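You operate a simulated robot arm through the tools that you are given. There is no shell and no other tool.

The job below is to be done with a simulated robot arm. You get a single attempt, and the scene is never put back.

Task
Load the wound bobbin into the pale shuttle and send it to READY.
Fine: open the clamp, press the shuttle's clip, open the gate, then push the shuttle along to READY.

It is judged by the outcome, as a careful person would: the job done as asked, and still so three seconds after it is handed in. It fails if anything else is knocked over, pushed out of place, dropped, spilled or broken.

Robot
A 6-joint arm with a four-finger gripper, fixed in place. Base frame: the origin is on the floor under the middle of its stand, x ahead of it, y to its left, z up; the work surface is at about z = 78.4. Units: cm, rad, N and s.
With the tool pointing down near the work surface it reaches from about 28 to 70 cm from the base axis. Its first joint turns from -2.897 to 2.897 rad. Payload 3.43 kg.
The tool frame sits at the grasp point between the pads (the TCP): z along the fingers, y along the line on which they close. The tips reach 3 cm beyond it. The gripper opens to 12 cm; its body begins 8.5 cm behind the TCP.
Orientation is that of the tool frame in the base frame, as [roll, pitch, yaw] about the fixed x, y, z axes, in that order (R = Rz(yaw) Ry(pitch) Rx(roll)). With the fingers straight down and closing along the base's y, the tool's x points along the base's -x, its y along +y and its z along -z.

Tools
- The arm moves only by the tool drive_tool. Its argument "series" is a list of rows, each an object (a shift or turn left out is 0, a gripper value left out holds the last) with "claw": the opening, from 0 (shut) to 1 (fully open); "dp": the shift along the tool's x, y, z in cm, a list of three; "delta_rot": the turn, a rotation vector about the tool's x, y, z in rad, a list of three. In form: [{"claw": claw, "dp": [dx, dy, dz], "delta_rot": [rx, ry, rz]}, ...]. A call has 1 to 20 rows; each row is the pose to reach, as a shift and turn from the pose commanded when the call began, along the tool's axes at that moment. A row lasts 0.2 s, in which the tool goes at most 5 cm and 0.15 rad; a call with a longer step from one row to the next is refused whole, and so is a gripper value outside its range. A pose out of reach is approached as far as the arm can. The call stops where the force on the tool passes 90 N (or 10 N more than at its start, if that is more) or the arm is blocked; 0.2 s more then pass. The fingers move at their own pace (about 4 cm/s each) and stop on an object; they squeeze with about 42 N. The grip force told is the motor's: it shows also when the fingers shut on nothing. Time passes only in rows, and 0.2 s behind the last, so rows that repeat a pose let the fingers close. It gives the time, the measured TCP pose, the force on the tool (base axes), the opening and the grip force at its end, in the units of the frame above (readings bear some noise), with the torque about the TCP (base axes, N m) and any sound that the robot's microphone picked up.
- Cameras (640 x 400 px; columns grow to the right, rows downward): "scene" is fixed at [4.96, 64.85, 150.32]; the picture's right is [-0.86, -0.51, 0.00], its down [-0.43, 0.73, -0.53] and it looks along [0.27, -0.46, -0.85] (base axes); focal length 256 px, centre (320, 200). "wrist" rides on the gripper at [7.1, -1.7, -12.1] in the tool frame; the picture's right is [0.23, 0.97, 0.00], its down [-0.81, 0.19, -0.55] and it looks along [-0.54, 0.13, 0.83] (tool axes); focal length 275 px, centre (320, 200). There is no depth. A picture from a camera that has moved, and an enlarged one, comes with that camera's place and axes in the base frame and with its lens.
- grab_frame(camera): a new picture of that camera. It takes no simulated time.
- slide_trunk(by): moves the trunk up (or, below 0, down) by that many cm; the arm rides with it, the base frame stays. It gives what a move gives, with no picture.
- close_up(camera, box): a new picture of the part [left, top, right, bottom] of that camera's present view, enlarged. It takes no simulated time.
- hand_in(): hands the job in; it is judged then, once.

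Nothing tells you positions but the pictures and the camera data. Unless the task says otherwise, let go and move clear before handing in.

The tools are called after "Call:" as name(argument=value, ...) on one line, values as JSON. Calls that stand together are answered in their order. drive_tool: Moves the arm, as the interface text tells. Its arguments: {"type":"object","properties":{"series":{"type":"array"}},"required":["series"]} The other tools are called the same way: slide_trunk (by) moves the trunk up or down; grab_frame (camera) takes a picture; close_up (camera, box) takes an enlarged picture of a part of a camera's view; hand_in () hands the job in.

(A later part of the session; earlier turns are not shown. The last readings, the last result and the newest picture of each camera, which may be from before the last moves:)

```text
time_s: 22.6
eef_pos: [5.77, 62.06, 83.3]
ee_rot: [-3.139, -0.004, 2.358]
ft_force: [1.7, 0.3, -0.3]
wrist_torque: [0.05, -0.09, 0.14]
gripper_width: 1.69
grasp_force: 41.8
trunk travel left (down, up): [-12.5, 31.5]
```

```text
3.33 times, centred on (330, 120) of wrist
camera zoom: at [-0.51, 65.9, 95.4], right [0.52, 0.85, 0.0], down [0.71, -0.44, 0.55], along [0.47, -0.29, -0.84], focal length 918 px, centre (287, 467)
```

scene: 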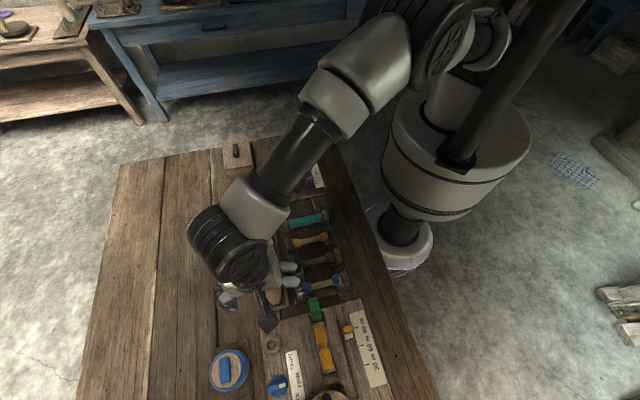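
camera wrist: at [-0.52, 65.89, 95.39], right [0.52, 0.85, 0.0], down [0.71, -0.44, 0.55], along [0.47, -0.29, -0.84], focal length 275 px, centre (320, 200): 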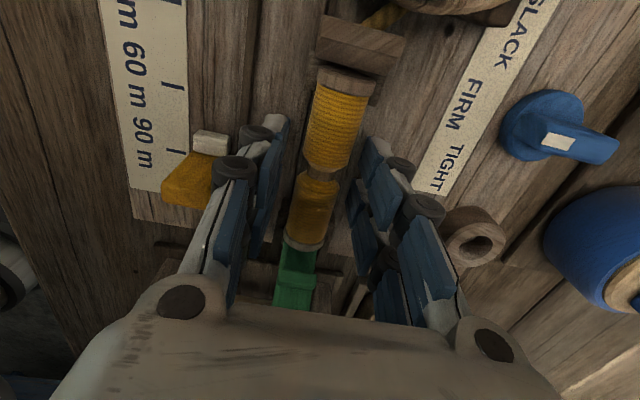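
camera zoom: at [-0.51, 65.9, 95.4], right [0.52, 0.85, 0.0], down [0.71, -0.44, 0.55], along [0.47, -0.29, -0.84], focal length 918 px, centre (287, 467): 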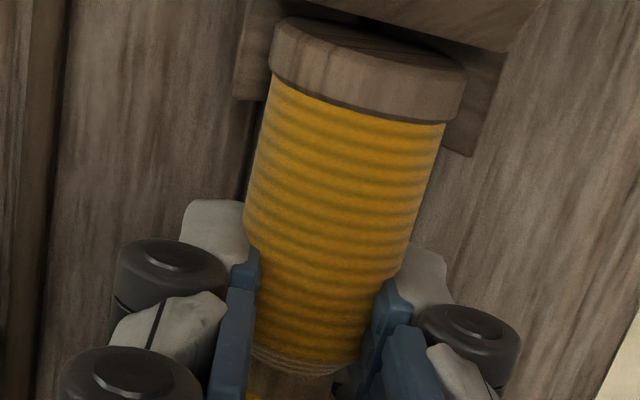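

The gripper holds the bobbin with 42 N at a 1.7 cm opening. I'll lift slowly by 1.5 cm and check that it comes free.

Call:
drive_tool(series=[{"claw": 0.1, "dp": [0, 0, -0.3]}, {"dp": [0, 0, -0.6]}, {"dp": [0, 0, -1]}, {"dp": [0, 0, -1.5]}, {"dp": [0, 0, -1.5]}])

Call:
close_up(camera="wrist", box=[220, 60, 420, 290])

Call:
close_up(camera="scene", box=[270, 280, 390, 400])

```text
time_s: 23.8
eef_pos: [5.78, 62.18, 84.78]
ee_rot: [-3.136, -0.003, 2.359]
ft_force: [-0.1, 0.6, -0.5]
wrist_torque: [-0.01, -0.01, -0.01]
gripper_width: 1.74
grasp_force: 42.3
trunk travel left (down, up): [-12.5, 31.5]
```

```text
1.74 times, centred on (320, 175) of wrist
camera zoom: at [-0.48, 65.9, 96.97], right [0.52, 0.85, 0.0], down [0.71, -0.44, 0.55], along [0.47, -0.29, -0.84], focal length 479 px, centre (320, 244)
```

zoom: 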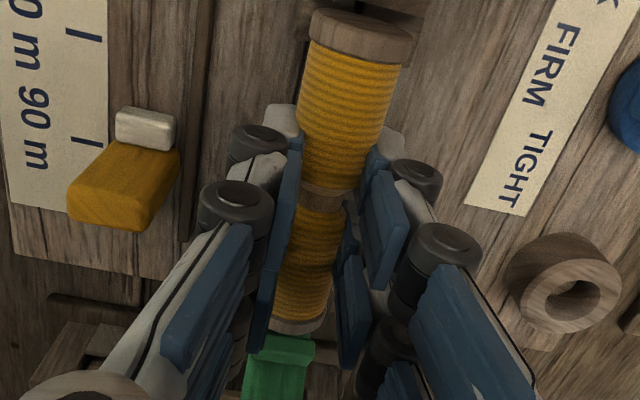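

```text
3.33 times, centred on (330, 340) of scene
camera zoom: at [4.96, 64.85, 150.32], right [-0.86, -0.51, 0.0], down [-0.43, 0.73, -0.53], along [0.27, -0.46, -0.85], focal length 855 px, centre (287, -267)
```

zoom: 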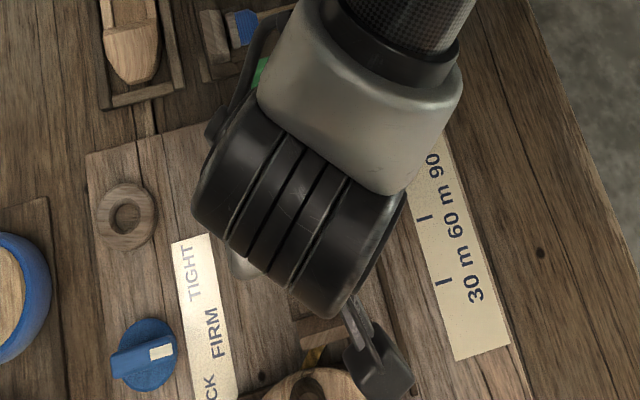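

The bobbin came free cleanly. I'm not sure how far the fingertips stick out below it, which matters for the shuttle, so I'll lift it high and carry it where the scene camera can see it from the side.

Call:
drive_tool(series=[{"claw": 0.1, "dp": [0, 0, -2]}, {"dp": [0, 0, -4.5]}, {"dp": [0, 0, -7]}, {"dp": [0, 0, -10]}, {"dp": [0, 0, -13]}, {"dp": [0, 0, -15]}, {"dp": [-2, 0, -15]}, {"dp": [-5, 0.3, -15]}, {"dp": [-8, 0.6, -15]}, {"dp": [-11, 0.9, -15]}, {"dp": [-14, 1.2, -15]}, {"dp": [-17, 1.5, -15]}, {"dp": [-20, 1.8, -15]}, {"dp": [-23, 2.1, -15]}, {"dp": [-26, 2.4, -15]}, {"dp": [-29, 2.7, -15]}, {"dp": [-32, 3, -15]}, {"dp": [-35, 3.2, -15]}, {"dp": [-38, 3.4, -15]}, {"dp": [-39, 3.4, -15]}])

Call:
grab_frame(camera="scene")

Call:
grab_frame(camera="wrist")

```text
time_s: 27.9
eef_pos: [35.92, 37.08, 99.58]
ee_rot: [-3.138, -0.002, 2.358]
ft_force: [0.5, 0.0, -0.4]
wrist_torque: [-0.02, -0.01, 0.0]
gripper_width: 1.81
grasp_force: 41.8
trunk travel left (down, up): [-12.5, 31.5]
```

```text
taken
```

scene: 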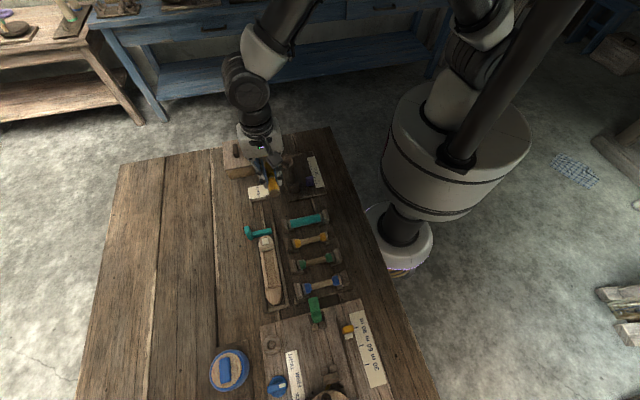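

```text
taken
camera wrist: at [29.61, 40.78, 111.77], right [0.52, 0.85, 0.0], down [0.71, -0.44, 0.55], along [0.47, -0.29, -0.84], focal length 275 px, centre (320, 200)
```

wrist: 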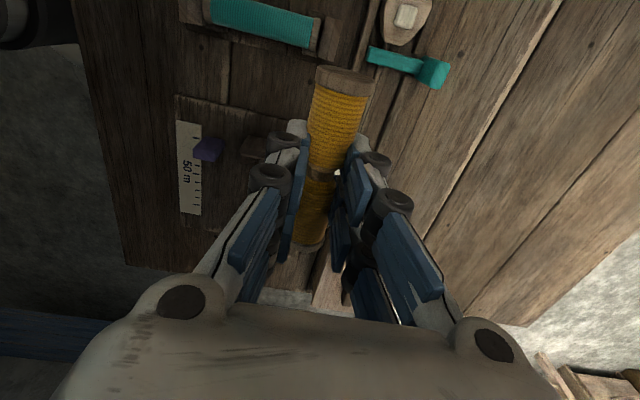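

Call:
close_up(camera="scene", box=[230, 140, 310, 210])

Call:
close_up(camera="wrist", box=[220, 50, 420, 280])

```text
5.71 times, centred on (270, 175) of scene
camera zoom: at [4.96, 64.85, 150.32], right [-0.86, -0.51, 0.0], down [-0.43, 0.73, -0.53], along [0.27, -0.46, -0.85], focal length 1465 px, centre (606, 343)
```

zoom: 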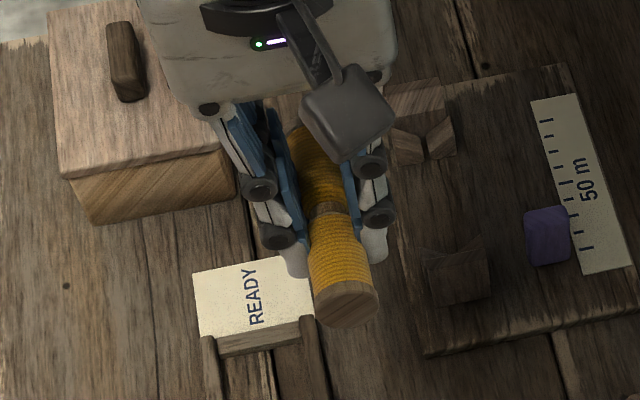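

```text
1.74 times, centred on (320, 165) of wrist
camera zoom: at [29.61, 40.78, 111.77], right [0.52, 0.85, 0.0], down [0.71, -0.44, 0.55], along [0.47, -0.29, -0.84], focal length 479 px, centre (320, 261)
```

zoom: 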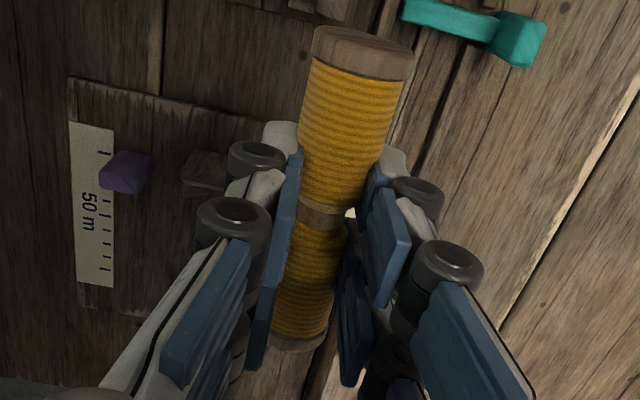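

Now I can measure it: the bobbin is about 9.8 cm long with 2.8 cm flanges. Its axis sits 1.3 cm below the TCP, so the fingertips extend about 1.7 cm past the axis, which is too deep for the shuttle and means a higher re-grip. While the view is clear I'll look at the shuttle in detail.

Call:
close_up(camera="scene", box=[240, 215, 320, 265])

Call:
close_up(camera="scene", box=[240, 260, 320, 310])

Call:
close_up(camera="scene", box=[285, 285, 365, 385])

```text
8.00 times, centred on (280, 240) of scene
camera zoom: at [4.96, 64.85, 150.32], right [-0.86, -0.51, 0.0], down [-0.43, 0.73, -0.53], along [0.27, -0.46, -0.85], focal length 2051 px, centre (640, -120)
```

zoom: 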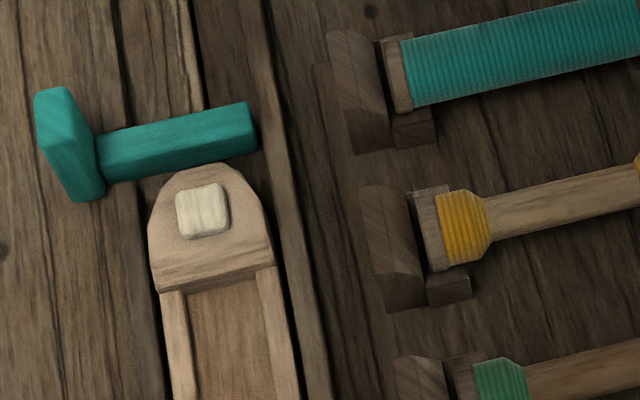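

```text
8.00 times, centred on (280, 285) of scene
camera zoom: at [4.96, 64.85, 150.32], right [-0.86, -0.51, 0.0], down [-0.43, 0.73, -0.53], along [0.27, -0.46, -0.85], focal length 2051 px, centre (640, -480)
```

zoom: 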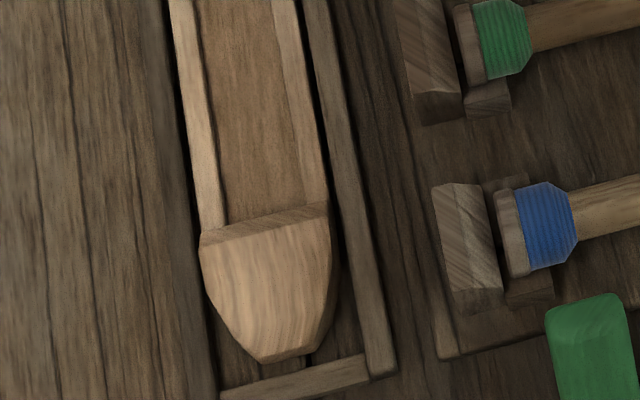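

```text
4.00 times, centred on (325, 335) of scene
camera zoom: at [4.96, 64.85, 150.32], right [-0.86, -0.51, 0.0], down [-0.43, 0.73, -0.53], along [0.27, -0.46, -0.85], focal length 1026 px, centre (300, -340)
```

zoom: 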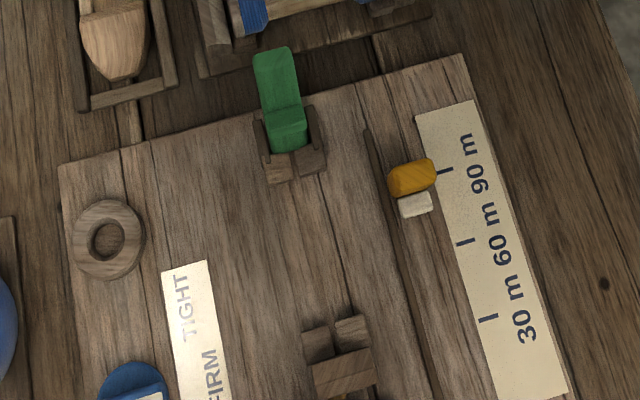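

The winder has V-shaped cradles at both ends, so it is a safe place to re-grip. I'll carry the bobbin back along the same path and hover just above the cradle.

Call:
drive_tool(series=[{"claw": 0.1, "dp": [2, -0.2, 0]}, {"dp": [5, -0.5, 0]}, {"dp": [8, -0.8, 0]}, {"dp": [11, -1.1, 0]}, {"dp": [14, -1.4, 0]}, {"dp": [17, -1.6, 0]}, {"dp": [20, -1.9, 0]}, {"dp": [23, -2.1, 0]}, {"dp": [26, -2.4, 0]}, {"dp": [29, -2.6, 0]}, {"dp": [32, -2.9, 0]}, {"dp": [35, -3.2, 0]}, {"dp": [38, -3.4, 0]}, {"dp": [39, -3.4, 0]}, {"dp": [39, -3.4, 3]}, {"dp": [39, -3.4, 6]}, {"dp": [39, -3.4, 9]}, {"dp": [39, -3.4, 12]}, {"dp": [39, -3.4, 14]}, {"dp": [39, -3.4, 14.5]}])

Call:
grab_frame(camera="wrist")

```text
time_s: 32.1
eef_pos: [5.79, 62.1, 85.4]
ee_rot: [-3.138, -0.003, 2.36]
ft_force: [-0.3, -0.5, -0.4]
wrist_torque: [0.04, -0.01, 0.0]
gripper_width: 1.86
grasp_force: 42.5
trunk travel left (down, up): [-12.5, 31.5]
```

```text
taken
camera wrist: at [-0.46, 65.9, 97.49], right [0.52, 0.85, 0.0], down [0.71, -0.44, 0.55], along [0.47, -0.29, -0.84], focal length 275 px, centre (320, 200)
```

wrist: 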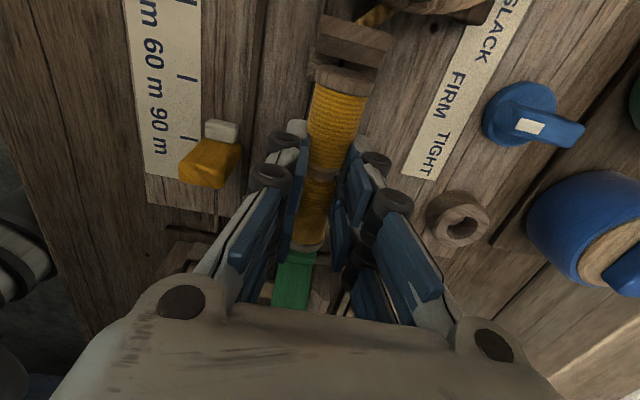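

The bobbin is aligned over the cradle with about 2 cm to go. I'll lower it slowly while watching the force.

Call:
drive_tool(series=[{"claw": 0.1, "dp": [0, 0, 0.4]}, {"dp": [0, 0, 0.8]}, {"dp": [0, 0, 1.2]}, {"dp": [0, 0, 1.5]}, {"dp": [0, 0, 1.7]}, {"dp": [0, 0, 1.85]}])

Call:
close_up(camera="wrist", box=[220, 60, 420, 290])

```text
time_s: 33.5
eef_pos: [5.64, 62.09, 83.57]
ee_rot: [-3.137, -0.003, 2.358]
ft_force: [0.3, 0.7, -0.2]
wrist_torque: [0.04, -0.01, 0.0]
gripper_width: 1.84
grasp_force: 42.1
trunk travel left (down, up): [-12.5, 31.5]
```

```text
1.74 times, centred on (320, 175) of wrist
camera zoom: at [-0.54, 65.91, 95.67], right [0.52, 0.85, 0.0], down [0.71, -0.44, 0.55], along [0.47, -0.29, -0.84], focal length 479 px, centre (320, 244)
```

zoom: 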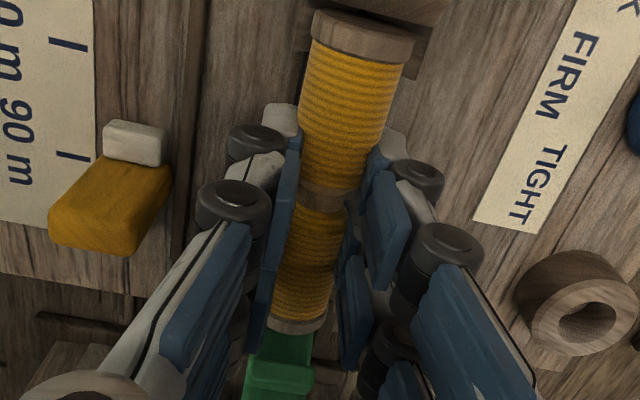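

Call:
drive_tool(series=[{"claw": 0.1, "dp": [0, 0, 0.1]}, {"dp": [0, 0, 0.2]}, {"dp": [0, 0, 0.25]}])

```text
time_s: 34.4
eef_pos: [5.65, 62.05, 83.26]
ee_rot: [-3.136, -0.004, 2.357]
ft_force: [0.0, 0.1, 0.2]
wrist_torque: [0.03, 0.04, 0.01]
gripper_width: 1.83
grasp_force: 42.0
trunk travel left (down, up): [-12.5, 31.5]
```

Call:
drive_tool(series=[{"claw": 0.1, "dp": [0, 0, 0.1]}, {"dp": [0, 0, 0.2]}])

Call:
close_up(camera="wrist", box=[260, 60, 400, 180])

```text
time_s: 35.0
eef_pos: [5.7, 62.09, 83.17]
ee_rot: [-3.139, -0.006, 2.358]
ft_force: [1.2, 0.4, 7.7]
wrist_torque: [-0.09, -0.12, -0.07]
gripper_width: 1.85
grasp_force: 42.0
trunk travel left (down, up): [-12.5, 31.5]
```

```text
3.33 times, centred on (330, 120) of wrist
camera zoom: at [-0.49, 65.91, 95.29], right [0.52, 0.85, 0.0], down [0.71, -0.44, 0.55], along [0.47, -0.29, -0.84], focal length 918 px, centre (287, 467)
```

zoom: 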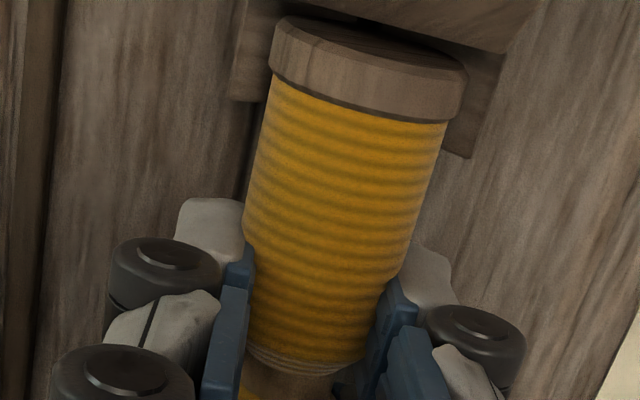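

It is seated: 7.7 N of upward force at z 83.2. I'll release, rise straight up, and use the empty gripper to measure the shuttle cavity from almost straight above.

Call:
drive_tool(series=[{"claw": 0.2, "dp": [0, 0, -0.15]}, {"claw": 0.36, "dp": [0, 0, -0.15]}, {"claw": 0.36, "dp": [0, 0, -0.15]}, {"claw": 0.36, "dp": [0, 0, -0.15]}, {"dp": [0, 0, -1]}, {"dp": [0, 0, -3]}, {"dp": [0, 0, -6]}, {"dp": [0, 0, -10]}, {"dp": [0, 0, -14]}, {"claw": 1, "dp": [-4, 2, -14]}, {"dp": [-8, 4, -14]}, {"dp": [-12, 6, -14]}, {"dp": [-16, 8, -14]}, {"dp": [-20, 9.5, -14]}, {"dp": [-22.9, 10.7, -14]}, {"dp": [-22.9, 10.7, -14]}, {"dp": [-22.9, 10.7, -14]}])

Call:
grab_frame(camera="wrist")

Call:
close_up(camera="wrist", box=[230, 0, 390, 100])

Call:
close_up(camera="wrist", box=[230, 80, 390, 180])

```text
time_s: 38.5
eef_pos: [29.67, 53.65, 97.03]
ee_rot: [-3.135, -0.004, 2.359]
ft_force: [-0.3, -0.1, -0.2]
wrist_torque: [-0.04, -0.01, -0.02]
gripper_width: 12.0
grasp_force: 0.1
trunk travel left (down, up): [-12.5, 31.5]
```

```text
taken
camera wrist: at [23.5, 57.44, 109.22], right [0.52, 0.85, 0.0], down [0.71, -0.44, 0.55], along [0.47, -0.29, -0.84], focal length 275 px, centre (320, 200)
```

wrist: 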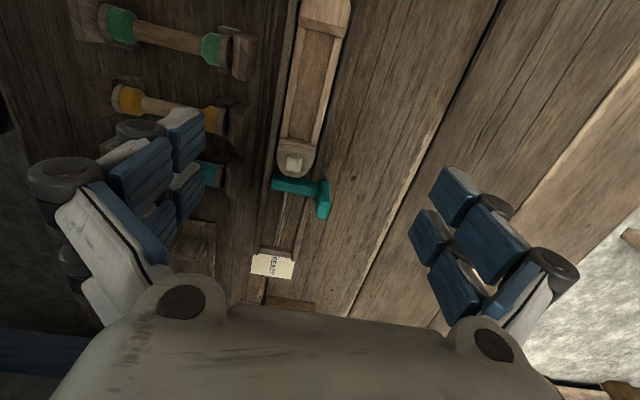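

```text
4.00 times, centred on (310, 50) of wrist
camera zoom: at [23.5, 57.44, 109.22], right [0.52, 0.85, 0.0], down [0.71, -0.44, 0.55], along [0.47, -0.29, -0.84], focal length 1101 px, centre (360, 800)
```

zoom: 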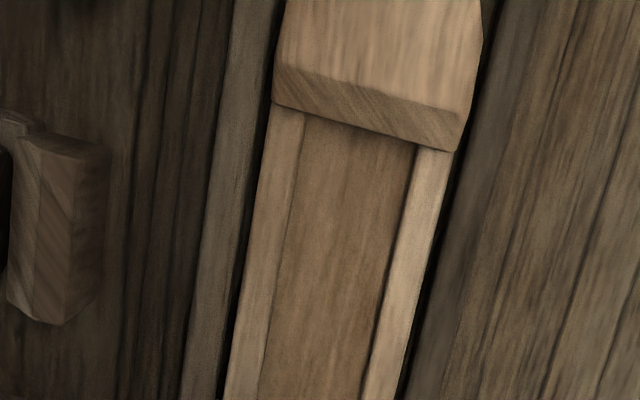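

```text
4.00 times, centred on (310, 130) of wrist
camera zoom: at [23.5, 57.44, 109.22], right [0.52, 0.85, 0.0], down [0.71, -0.44, 0.55], along [0.47, -0.29, -0.84], focal length 1101 px, centre (360, 480)
```

zoom: 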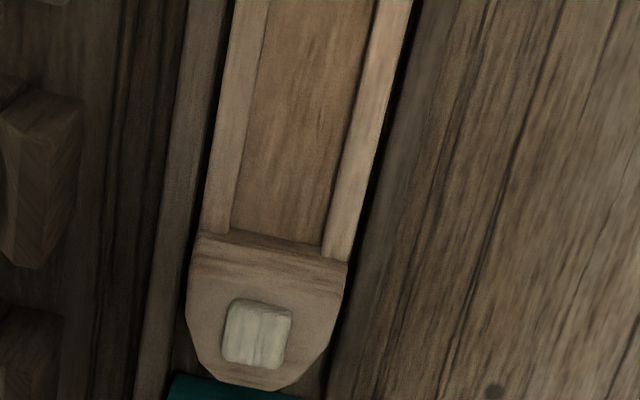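

The cavity runs from S≈-23.0 to about -12.3, centred near S=-17.65, N=57.55, with low walls (tops around z 80) and sloped end blocks, so the 9.8 cm bobbin fits. I'll go back and re-grip the bobbin about 1 cm higher, centred on its waist.

Call:
drive_tool(series=[{"claw": 1, "dp": [4, -2, 0]}, {"dp": [8, -4, 0]}, {"dp": [12, -6, 0]}, {"dp": [16, -8, 0]}, {"claw": 0.6, "dp": [20, -9.5, 0]}, {"claw": 0.36, "dp": [23.35, -10.75, 0]}, {"dp": [23.35, -10.75, 3]}, {"dp": [23.35, -10.75, 6]}, {"dp": [23.35, -10.75, 8]}, {"dp": [23.35, -10.75, 9]}, {"dp": [23.35, -10.75, 9]}, {"dp": [23.35, -10.75, 9]}])

Call:
grab_frame(camera="wrist")

Call:
close_up(camera="wrist", box=[220, 60, 420, 290])

```text
time_s: 41.1
eef_pos: [5.46, 62.44, 88.19]
ee_rot: [-3.137, -0.003, 2.356]
ft_force: [0.7, 0.6, -0.7]
wrist_torque: [0.0, -0.03, -0.01]
gripper_width: 4.31
grasp_force: 0.1
trunk travel left (down, up): [-12.5, 31.5]
```

```text
taken
camera wrist: at [-0.85, 66.19, 100.27], right [0.52, 0.85, 0.0], down [0.71, -0.44, 0.55], along [0.47, -0.29, -0.84], focal length 275 px, centre (320, 200)
```

wrist: 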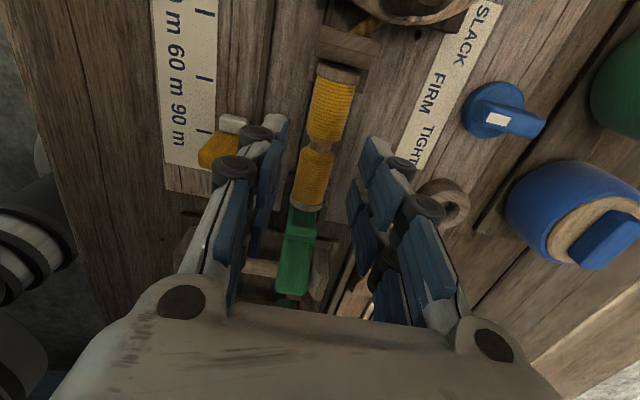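

```text
1.74 times, centred on (320, 175) of wrist
camera zoom: at [-0.85, 66.19, 100.27], right [0.52, 0.85, 0.0], down [0.71, -0.44, 0.55], along [0.47, -0.29, -0.84], focal length 479 px, centre (320, 244)
```

zoom: 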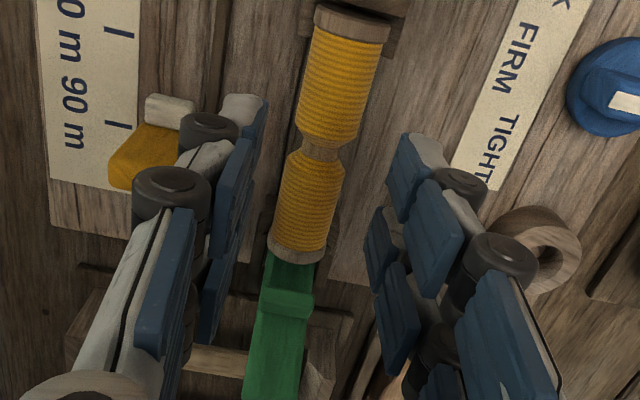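

The alignment is good. I'll go down to TCP z≈84.3 and close.

Call:
drive_tool(series=[{"claw": 0.36, "dp": [0, 0, 1.5]}, {"dp": [0, 0, 3]}, {"dp": [0, 0, 3.9]}, {"dp": [0, 0, 3.9]}, {"claw": 0.28, "dp": [0, 0, 3.9]}, {"claw": 0.2, "dp": [0, 0, 3.9]}, {"claw": 0.15, "dp": [0, 0, 3.9]}, {"claw": 0.1, "dp": [0, 0, 3.9]}, {"claw": 0.1, "dp": [0, 0, 3.9]}])

Call:
close_up(camera="wrist", box=[220, 60, 420, 290])

Call:
close_up(camera="wrist", box=[260, 60, 400, 180])

```text
time_s: 43.1
eef_pos: [5.43, 62.31, 84.23]
ee_rot: [-3.138, -0.006, 2.358]
ft_force: [3.3, 3.9, 2.5]
wrist_torque: [0.02, -0.14, 0.2]
gripper_width: 1.91
grasp_force: 42.4
trunk travel left (down, up): [-12.5, 31.5]
```

```text
1.74 times, centred on (320, 175) of wrist
camera zoom: at [-0.82, 66.17, 96.37], right [0.52, 0.85, 0.0], down [0.71, -0.44, 0.55], along [0.47, -0.29, -0.84], focal length 479 px, centre (320, 244)
```

zoom: 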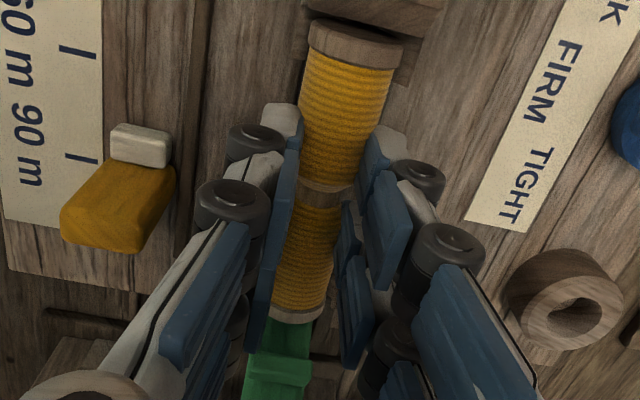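

```text
3.33 times, centred on (330, 120) of wrist
camera zoom: at [-0.82, 66.17, 96.37], right [0.52, 0.85, 0.0], down [0.71, -0.44, 0.55], along [0.47, -0.29, -0.84], focal length 918 px, centre (287, 467)
```

zoom: 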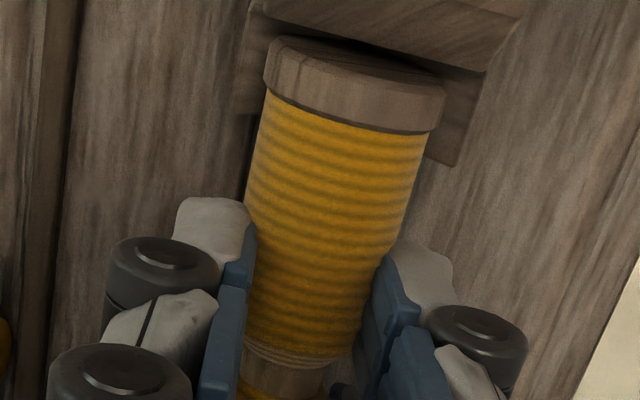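

Gripped at 1.91 cm. I'll lift slowly and check that it holds.

Call:
drive_tool(series=[{"claw": 0.1, "dp": [0, 0, -0.3]}, {"dp": [0, 0, -0.6]}, {"dp": [0, 0, -1]}, {"dp": [0, 0, -1.5]}, {"dp": [0, 0, -2]}, {"dp": [0, 0, -2]}])

Call:
close_up(camera="wrist", box=[220, 60, 420, 290])

```text
time_s: 44.5
eef_pos: [5.45, 62.26, 86.24]
ee_rot: [-3.137, -0.003, 2.358]
ft_force: [0.5, 0.0, 0.1]
wrist_torque: [0.0, -0.04, -0.01]
gripper_width: 1.93
grasp_force: 41.9
trunk travel left (down, up): [-12.5, 31.5]
```

```text
1.74 times, centred on (320, 175) of wrist
camera zoom: at [-0.84, 66.13, 98.34], right [0.52, 0.85, 0.0], down [0.71, -0.44, 0.55], along [0.47, -0.29, -0.84], focal length 479 px, centre (320, 244)
```

zoom: 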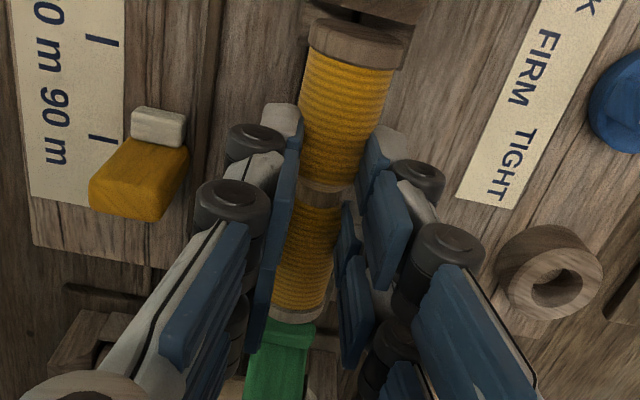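

It's held firmly and centred now. I'll lift to a safe height and carry it over the shuttle cavity.

Call:
drive_tool(series=[{"claw": 0.1, "dp": [0, 0, -2.5]}, {"dp": [0, 0, -5]}, {"dp": [0, 0, -7.5]}, {"dp": [0, 0, -9]}, {"dp": [-2, 1, -9]}, {"dp": [-4.5, 2, -9]}, {"dp": [-7.5, 3.2, -9]}, {"dp": [-10.5, 4.5, -9]}, {"dp": [-13.5, 5.8, -9]}, {"dp": [-16.5, 7.1, -9]}, {"dp": [-19.5, 8.4, -9]}, {"dp": [-22.54, 9.61, -9]}, {"dp": [-22.54, 9.61, -9]}, {"dp": [-22.54, 9.61, -6]}, {"dp": [-22.54, 9.61, -4]}, {"dp": [-22.54, 9.61, -2]}, {"dp": [-22.54, 9.61, -2]}])

Call:
grab_frame(camera="wrist")

Call:
close_up(camera="wrist", box=[230, 40, 410, 270])

Call:
grab_frame(camera="scene")

```text
time_s: 48.1
eef_pos: [28.13, 53.32, 87.76]
ee_rot: [-3.138, -0.005, 2.358]
ft_force: [-0.3, 0.3, 1.0]
wrist_torque: [-0.01, 0.0, 0.0]
gripper_width: 1.91
grasp_force: 42.0
trunk travel left (down, up): [-12.5, 31.5]
```

```text
taken
camera wrist: at [21.92, 57.12, 100.04], right [0.52, 0.85, 0.0], down [0.71, -0.44, 0.55], along [0.47, -0.29, -0.84], focal length 275 px, centre (320, 200)
```

wrist: 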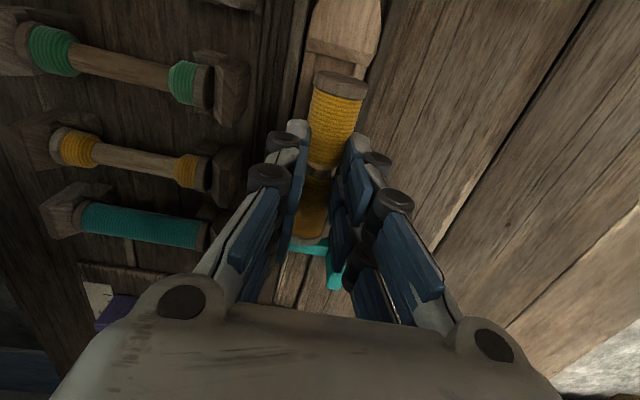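

```text
1.74 times, centred on (320, 155) of wrist
camera zoom: at [21.92, 57.12, 100.04], right [0.52, 0.85, 0.0], down [0.71, -0.44, 0.55], along [0.47, -0.29, -0.84], focal length 479 px, centre (320, 278)
```

zoom: 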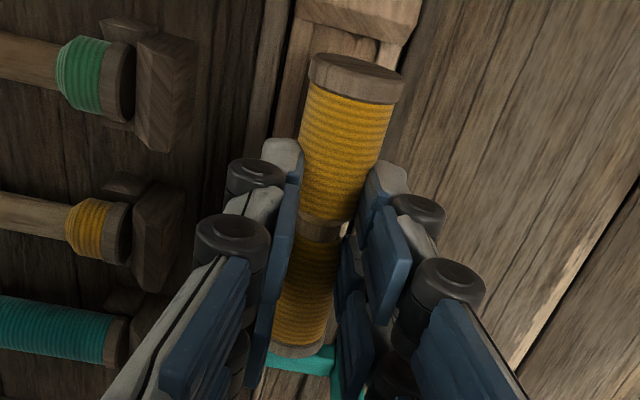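

```text
taken
```

scene: 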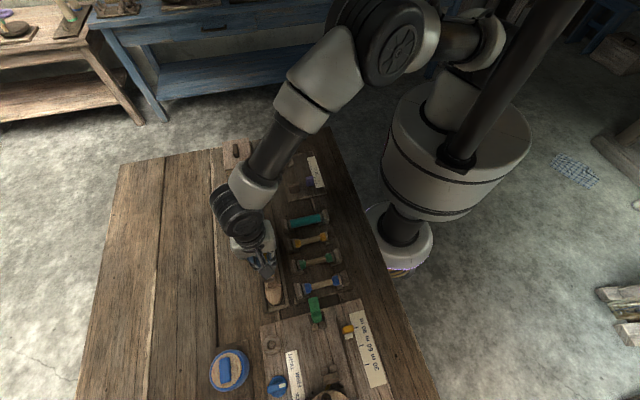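

Call:
close_up(camera="scene", box=[230, 215, 320, 320])

```text
3.81 times, centred on (275, 268) of scene
camera zoom: at [4.96, 64.85, 150.32], right [-0.86, -0.51, 0.0], down [-0.43, 0.73, -0.53], along [0.27, -0.46, -0.85], focal length 977 px, centre (491, -57)
```

zoom: 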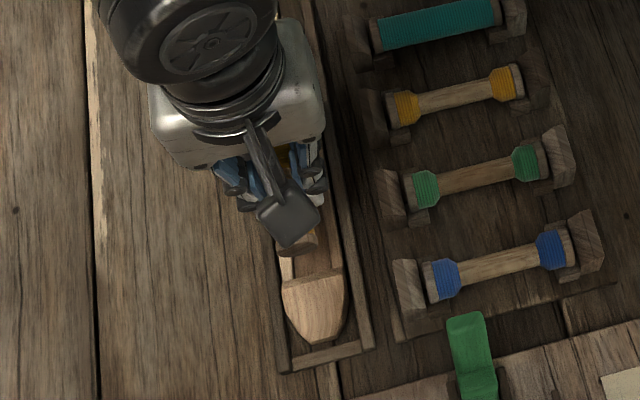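

The alignment looks right. I'll go down 3.5 cm so the bobbin is just entering the cavity, then check.

Call:
drive_tool(series=[{"claw": 0.1, "dp": [-0.12, -0.05, 1]}, {"dp": [-0.12, -0.05, 2]}, {"dp": [-0.12, -0.05, 2.8]}, {"dp": [-0.12, -0.05, 3.3]}, {"dp": [-0.12, -0.05, 3.5]}, {"dp": [-0.12, -0.05, 3.5]}])

Call:
close_up(camera="wrist", box=[230, 40, 410, 270])

Call:
close_up(camera="scene", box=[250, 250, 310, 310])

```text
time_s: 49.5
eef_pos: [28.33, 53.14, 84.61]
ee_rot: [-3.135, -0.003, 2.358]
ft_force: [-0.1, 0.8, -0.4]
wrist_torque: [0.01, 0.02, 0.01]
gripper_width: 1.89
grasp_force: 42.3
trunk travel left (down, up): [-12.5, 31.5]
```

```text
1.74 times, centred on (320, 155) of wrist
camera zoom: at [21.94, 57.01, 96.63], right [0.52, 0.85, 0.0], down [0.71, -0.44, 0.55], along [0.47, -0.29, -0.84], focal length 479 px, centre (320, 278)
```

zoom: 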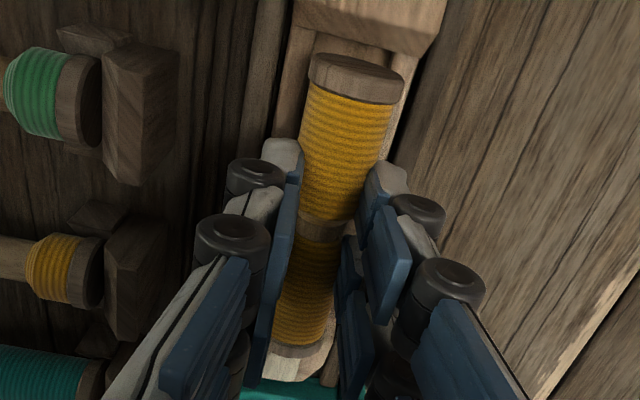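

```text
6.67 times, centred on (280, 280) of scene
camera zoom: at [4.96, 64.85, 150.32], right [-0.86, -0.51, 0.0], down [-0.43, 0.73, -0.53], along [0.27, -0.46, -0.85], focal length 1709 px, centre (587, -333)
```

zoom: 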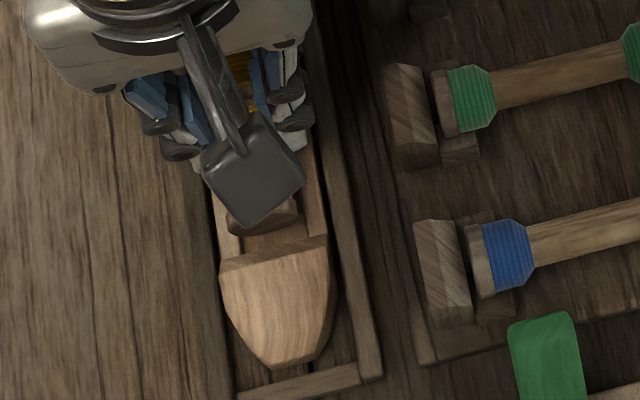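

The bobbin is hovering inside the shuttle's outline with gaps at both ends. I'll lower it in small steps and watch the force.

Call:
drive_tool(series=[{"claw": 0.1, "dp": [0, 0.05, 0.3]}, {"dp": [0, 0.05, 0.6]}, {"dp": [0, 0.05, 0.9]}, {"dp": [0, 0.05, 1.1]}])

Call:
close_up(camera="wrist", box=[230, 40, 410, 270])

```text
time_s: 50.5
eef_pos: [28.32, 53.22, 83.48]
ee_rot: [-3.137, -0.003, 2.358]
ft_force: [-0.1, -0.8, 0.5]
wrist_torque: [-0.05, 0.01, 0.01]
gripper_width: 1.9
grasp_force: 41.7
trunk travel left (down, up): [-12.5, 31.5]
```

```text
1.74 times, centred on (320, 155) of wrist
camera zoom: at [21.94, 56.95, 95.57], right [0.52, 0.85, 0.0], down [0.71, -0.44, 0.55], along [0.47, -0.29, -0.84], focal length 479 px, centre (320, 278)
```

zoom: 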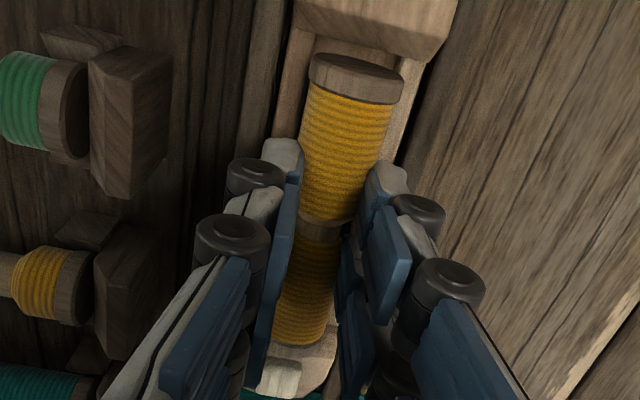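

Call:
drive_tool(series=[{"claw": 0.1, "dp": [0, 0, 0.15]}, {"dp": [0, 0, 0.3]}, {"dp": [0, 0, 0.4]}])

Call:
close_up(camera="wrist", box=[270, 40, 390, 150])

```text
time_s: 51.4
eef_pos: [28.28, 53.03, 82.97]
ee_rot: [-3.137, -0.004, 2.358]
ft_force: [-0.5, -0.3, 0.1]
wrist_torque: [0.01, -0.02, -0.01]
gripper_width: 1.93
grasp_force: 42.0
trunk travel left (down, up): [-12.5, 31.5]
```

```text
3.64 times, centred on (330, 95) of wrist
camera zoom: at [21.98, 56.93, 95.12], right [0.52, 0.85, 0.0], down [0.71, -0.44, 0.55], along [0.47, -0.29, -0.84], focal length 1001 px, centre (284, 582)
```

zoom: 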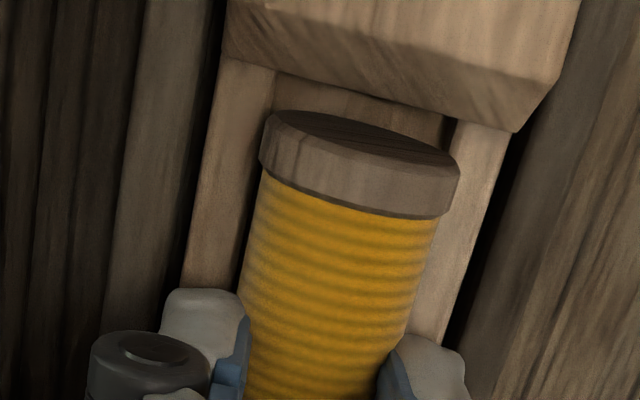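

Call:
drive_tool(series=[{"claw": 0.1, "dp": [0, 0, 0.1]}, {"dp": [0, 0, 0.2]}])

```text
time_s: 52.0
eef_pos: [28.22, 53.16, 82.86]
ee_rot: [-3.136, -0.003, 2.358]
ft_force: [0.0, 1.1, -0.3]
wrist_torque: [-0.02, 0.01, -0.05]
gripper_width: 1.9
grasp_force: 42.1
trunk travel left (down, up): [-12.5, 31.5]
```

Call:
drive_tool(series=[{"claw": 0.1, "dp": [0, 0, 0.12]}, {"dp": [0, 0, 0.24]}])

Call:
close_up(camera="wrist", box=[270, 40, 390, 150])

```text
time_s: 52.5
eef_pos: [28.17, 53.19, 82.52]
ee_rot: [-3.137, -0.004, 2.359]
ft_force: [-2.5, -0.4, 5.6]
wrist_torque: [-0.04, 0.09, 0.01]
gripper_width: 1.92
grasp_force: 41.8
trunk travel left (down, up): [-12.5, 31.5]
```

```text
3.64 times, centred on (330, 95) of wrist
camera zoom: at [21.97, 56.98, 94.8], right [0.52, 0.85, 0.0], down [0.71, -0.44, 0.55], along [0.47, -0.29, -0.84], focal length 1001 px, centre (284, 582)
```

zoom: 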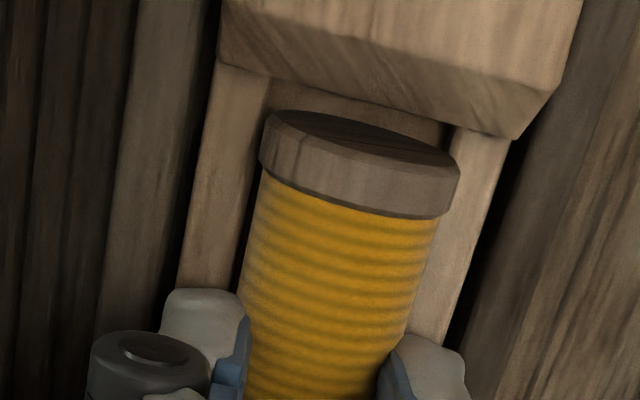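

There's light contact (5.6 N), so the bobbin is seated or nearly so. I'll relieve the pressure slightly and open the fingers a little.

Call:
drive_tool(series=[{"claw": 0.1, "dp": [0, 0, -0.1]}, {"claw": 0.18, "dp": [0, 0, -0.15]}, {"claw": 0.22, "dp": [0, 0, -0.2]}, {"claw": 0.26, "dp": [0, 0, -0.2]}, {"claw": 0.3, "dp": [0, 0, -0.2]}, {"claw": 0.3, "dp": [0, 0, -0.2]}])

Call:
close_up(camera="wrist", box=[230, 40, 410, 270])

```text
time_s: 54.0
eef_pos: [28.15, 53.1, 82.75]
ee_rot: [-3.135, -0.003, 2.358]
ft_force: [0.8, 0.3, 0.3]
wrist_torque: [-0.01, -0.01, -0.02]
gripper_width: 3.6
grasp_force: 0.0
trunk travel left (down, up): [-12.5, 31.5]
```

```text
1.74 times, centred on (320, 155) of wrist
camera zoom: at [21.96, 56.99, 94.9], right [0.52, 0.85, 0.0], down [0.71, -0.44, 0.55], along [0.47, -0.29, -0.84], focal length 479 px, centre (320, 278)
```

zoom: 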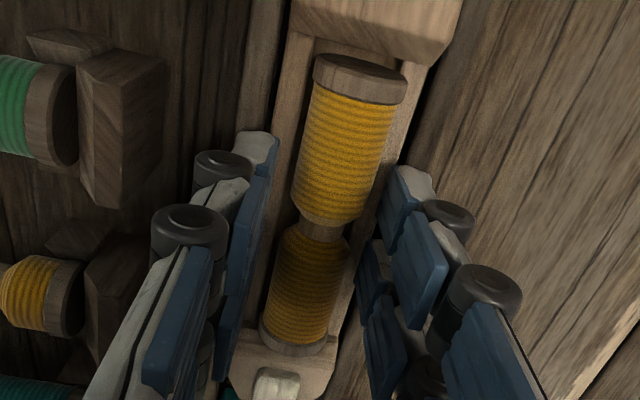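

The bobbin is lying in the shuttle cavity. I'll rise straight up and check.

Call:
drive_tool(series=[{"claw": 0.3, "dp": [0, 0, -1]}, {"dp": [0, 0, -3]}, {"dp": [0, 0, -6]}, {"dp": [0, 0, -10]}, {"claw": 0.6, "dp": [1, 0, -12]}, {"dp": [1, 0, -12]}])

Call:
grab_frame(camera="wrist")

Call:
close_up(camera="wrist", box=[260, 20, 380, 190])

```text
time_s: 55.4
eef_pos: [27.48, 54.05, 94.85]
ee_rot: [-3.136, -0.004, 2.359]
ft_force: [0.4, 0.5, 0.7]
wrist_torque: [-0.03, -0.01, -0.03]
gripper_width: 7.17
grasp_force: 0.1
trunk travel left (down, up): [-12.5, 31.5]
```

```text
taken
camera wrist: at [21.26, 57.86, 106.99], right [0.52, 0.85, 0.0], down [0.71, -0.44, 0.55], along [0.47, -0.29, -0.84], focal length 275 px, centre (320, 200)
```

wrist: 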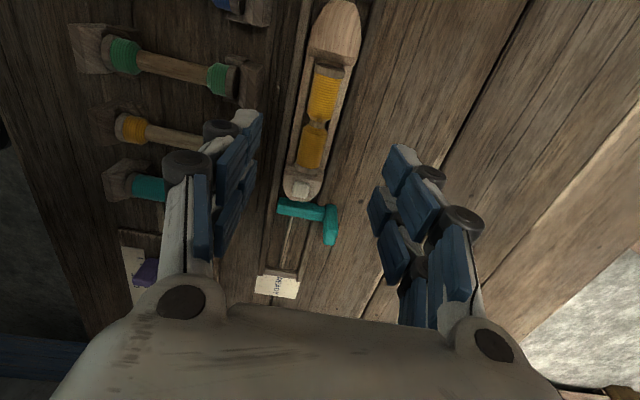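

```text
2.35 times, centred on (320, 105) of wrist
camera zoom: at [21.26, 57.86, 106.99], right [0.52, 0.85, 0.0], down [0.71, -0.44, 0.55], along [0.47, -0.29, -0.84], focal length 648 px, centre (320, 424)
```

zoom: 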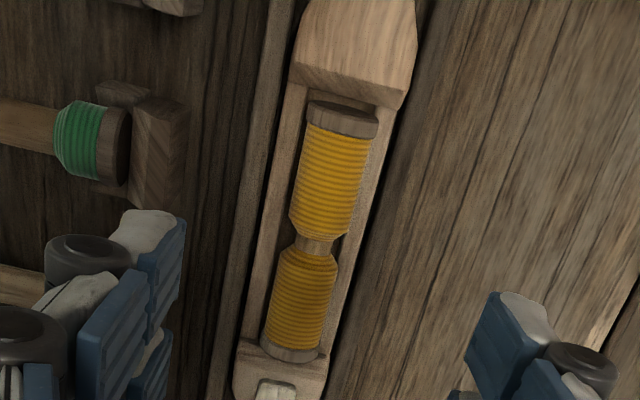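

The bobbin lies fully in the cavity between nose and head. Next is the clip: I need its height and the gate's geometry so the fingers only press the clip, so I'll take close pictures.

Call:
close_up(camera="wrist", box=[260, 160, 360, 260])

Call:
close_up(camera="scene", box=[235, 215, 295, 265])

Call:
grab_frame(camera="scene")

```text
4.00 times, centred on (310, 210) of wrist
camera zoom: at [21.26, 57.86, 106.99], right [0.52, 0.85, 0.0], down [0.71, -0.44, 0.55], along [0.47, -0.29, -0.84], focal length 1101 px, centre (360, 160)
```

zoom: 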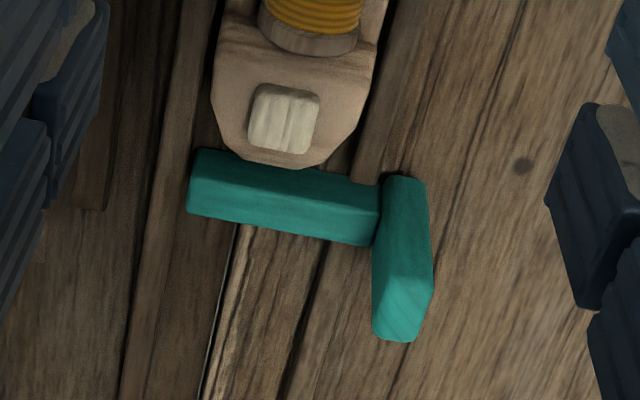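

```text
8.00 times, centred on (265, 240) of scene
camera zoom: at [4.96, 64.85, 150.32], right [-0.86, -0.51, 0.0], down [-0.43, 0.73, -0.53], along [0.27, -0.46, -0.85], focal length 2051 px, centre (760, -120)
```

zoom: 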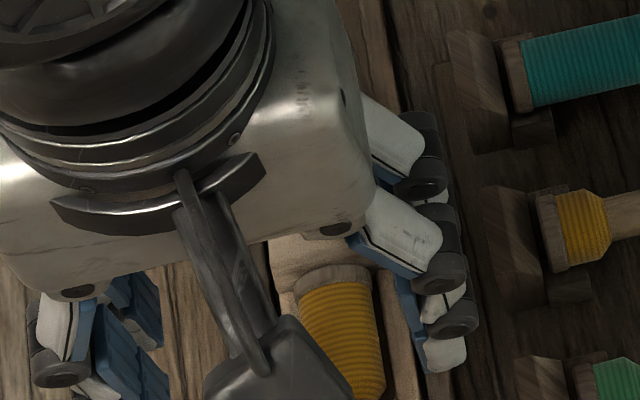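

```text
taken
```

scene: 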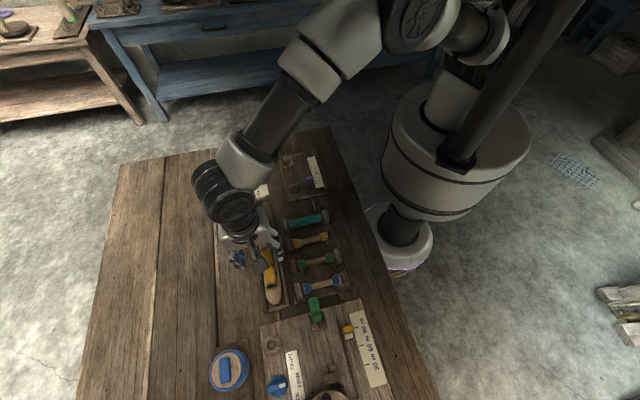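

I put the clip at about (33.6, 47.9) with its top near z 81, the gate bar top at about z 80, and the gate post at (S -7, N 61.8). I'll shut the fingers, place the near fingertip pair over the clip, and hover just above it.

Call:
drive_tool(series=[{"claw": 0, "dp": [-2, 0, 0]}, {"dp": [-5, -0.1, 0]}, {"dp": [-8, -0.2, 0]}, {"dp": [-9.98, -0.29, 0]}, {"dp": [-9.98, -0.29, 0]}, {"dp": [-9.98, -0.29, 0]}, {"dp": [-9.98, -0.29, 3]}, {"dp": [-9.98, -0.29, 6]}, {"dp": [-9.98, -0.29, 8]}, {"dp": [-9.98, -0.29, 9]}, {"dp": [-9.98, -0.29, 9]}])

Call:
close_up(camera="wrist", box=[230, 80, 410, 290])

Call:
close_up(camera="scene", box=[230, 200, 300, 270])

```text
time_s: 57.8
eef_pos: [34.46, 46.87, 85.81]
ee_rot: [-3.137, -0.003, 2.359]
ft_force: [0.4, 0.5, -0.1]
wrist_torque: [-0.02, 0.0, 0.0]
gripper_width: 0.0
grasp_force: 33.4
trunk travel left (down, up): [-12.5, 31.5]
```

```text
1.90 times, centred on (320, 185) of wrist
camera zoom: at [28.15, 50.6, 97.92], right [0.52, 0.85, 0.0], down [0.71, -0.44, 0.55], along [0.47, -0.29, -0.84], focal length 524 px, centre (320, 229)
```

zoom: 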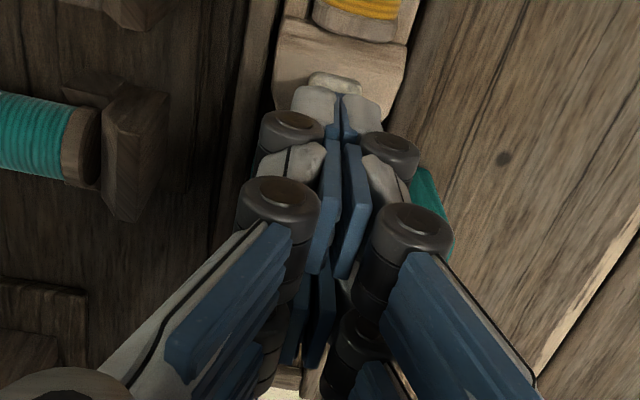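

```text
5.71 times, centred on (265, 235) of scene
camera zoom: at [4.96, 64.85, 150.32], right [-0.86, -0.51, 0.0], down [-0.43, 0.73, -0.53], along [0.27, -0.46, -0.85], focal length 1465 px, centre (634, 0)
```

zoom: 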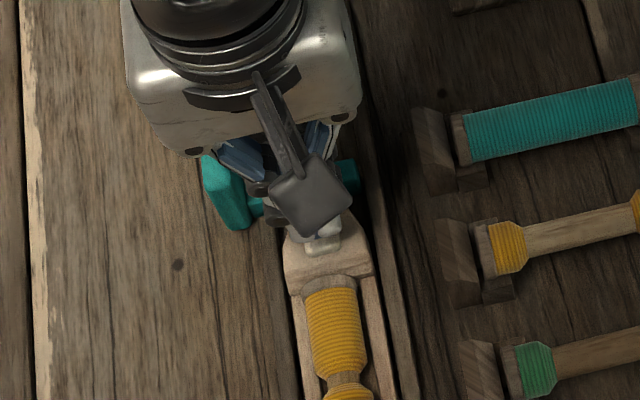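

The near fingertips line up with the clip. I'll press down slowly, watching for force and a click.

Call:
drive_tool(series=[{"claw": 0, "dp": [0, 0.1, 0.5]}, {"dp": [0, 0.1, 1]}, {"dp": [0, 0.1, 1.3]}, {"dp": [0, 0.1, 1.5]}, {"dp": [0, 0.1, 1.65]}, {"dp": [0, 0.1, 1.8]}])

```text
time_s: 59.1
eef_pos: [34.52, 46.62, 83.91]
ee_rot: [-3.136, -0.004, 2.356]
ft_force: [0.2, 0.6, -0.3]
wrist_torque: [-0.01, 0.03, -0.03]
gripper_width: 0.03
grasp_force: 33.4
trunk travel left (down, up): [-12.5, 31.5]
```

Call:
drive_tool(series=[{"claw": 0, "dp": [0, 0, 0.15]}, {"dp": [0, 0, 0.3]}, {"dp": [0, 0, 0.4]}])

Call:
close_up(camera="wrist", box=[270, 60, 390, 170])

```text
time_s: 60.0
eef_pos: [34.38, 46.81, 83.49]
ee_rot: [-3.137, -0.002, 2.357]
ft_force: [1.1, -0.6, 2.3]
wrist_torque: [0.01, 0.01, 0.0]
gripper_width: 0.59
grasp_force: 33.2
trunk travel left (down, up): [-12.5, 31.5]
```

```text
3.64 times, centred on (330, 115) of wrist
camera zoom: at [28.17, 50.51, 95.66], right [0.52, 0.85, 0.0], down [0.71, -0.44, 0.55], along [0.47, -0.29, -0.84], focal length 1001 px, centre (284, 509)
```

zoom: 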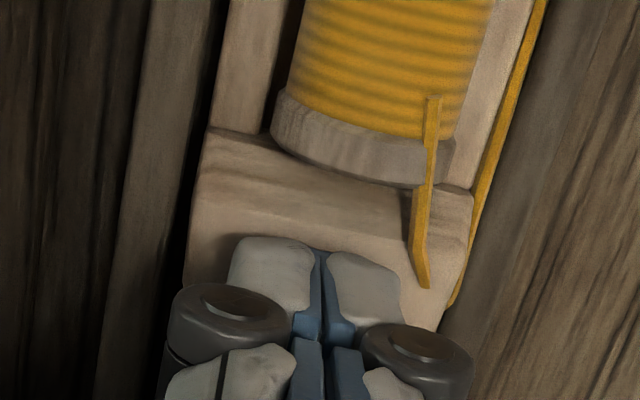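

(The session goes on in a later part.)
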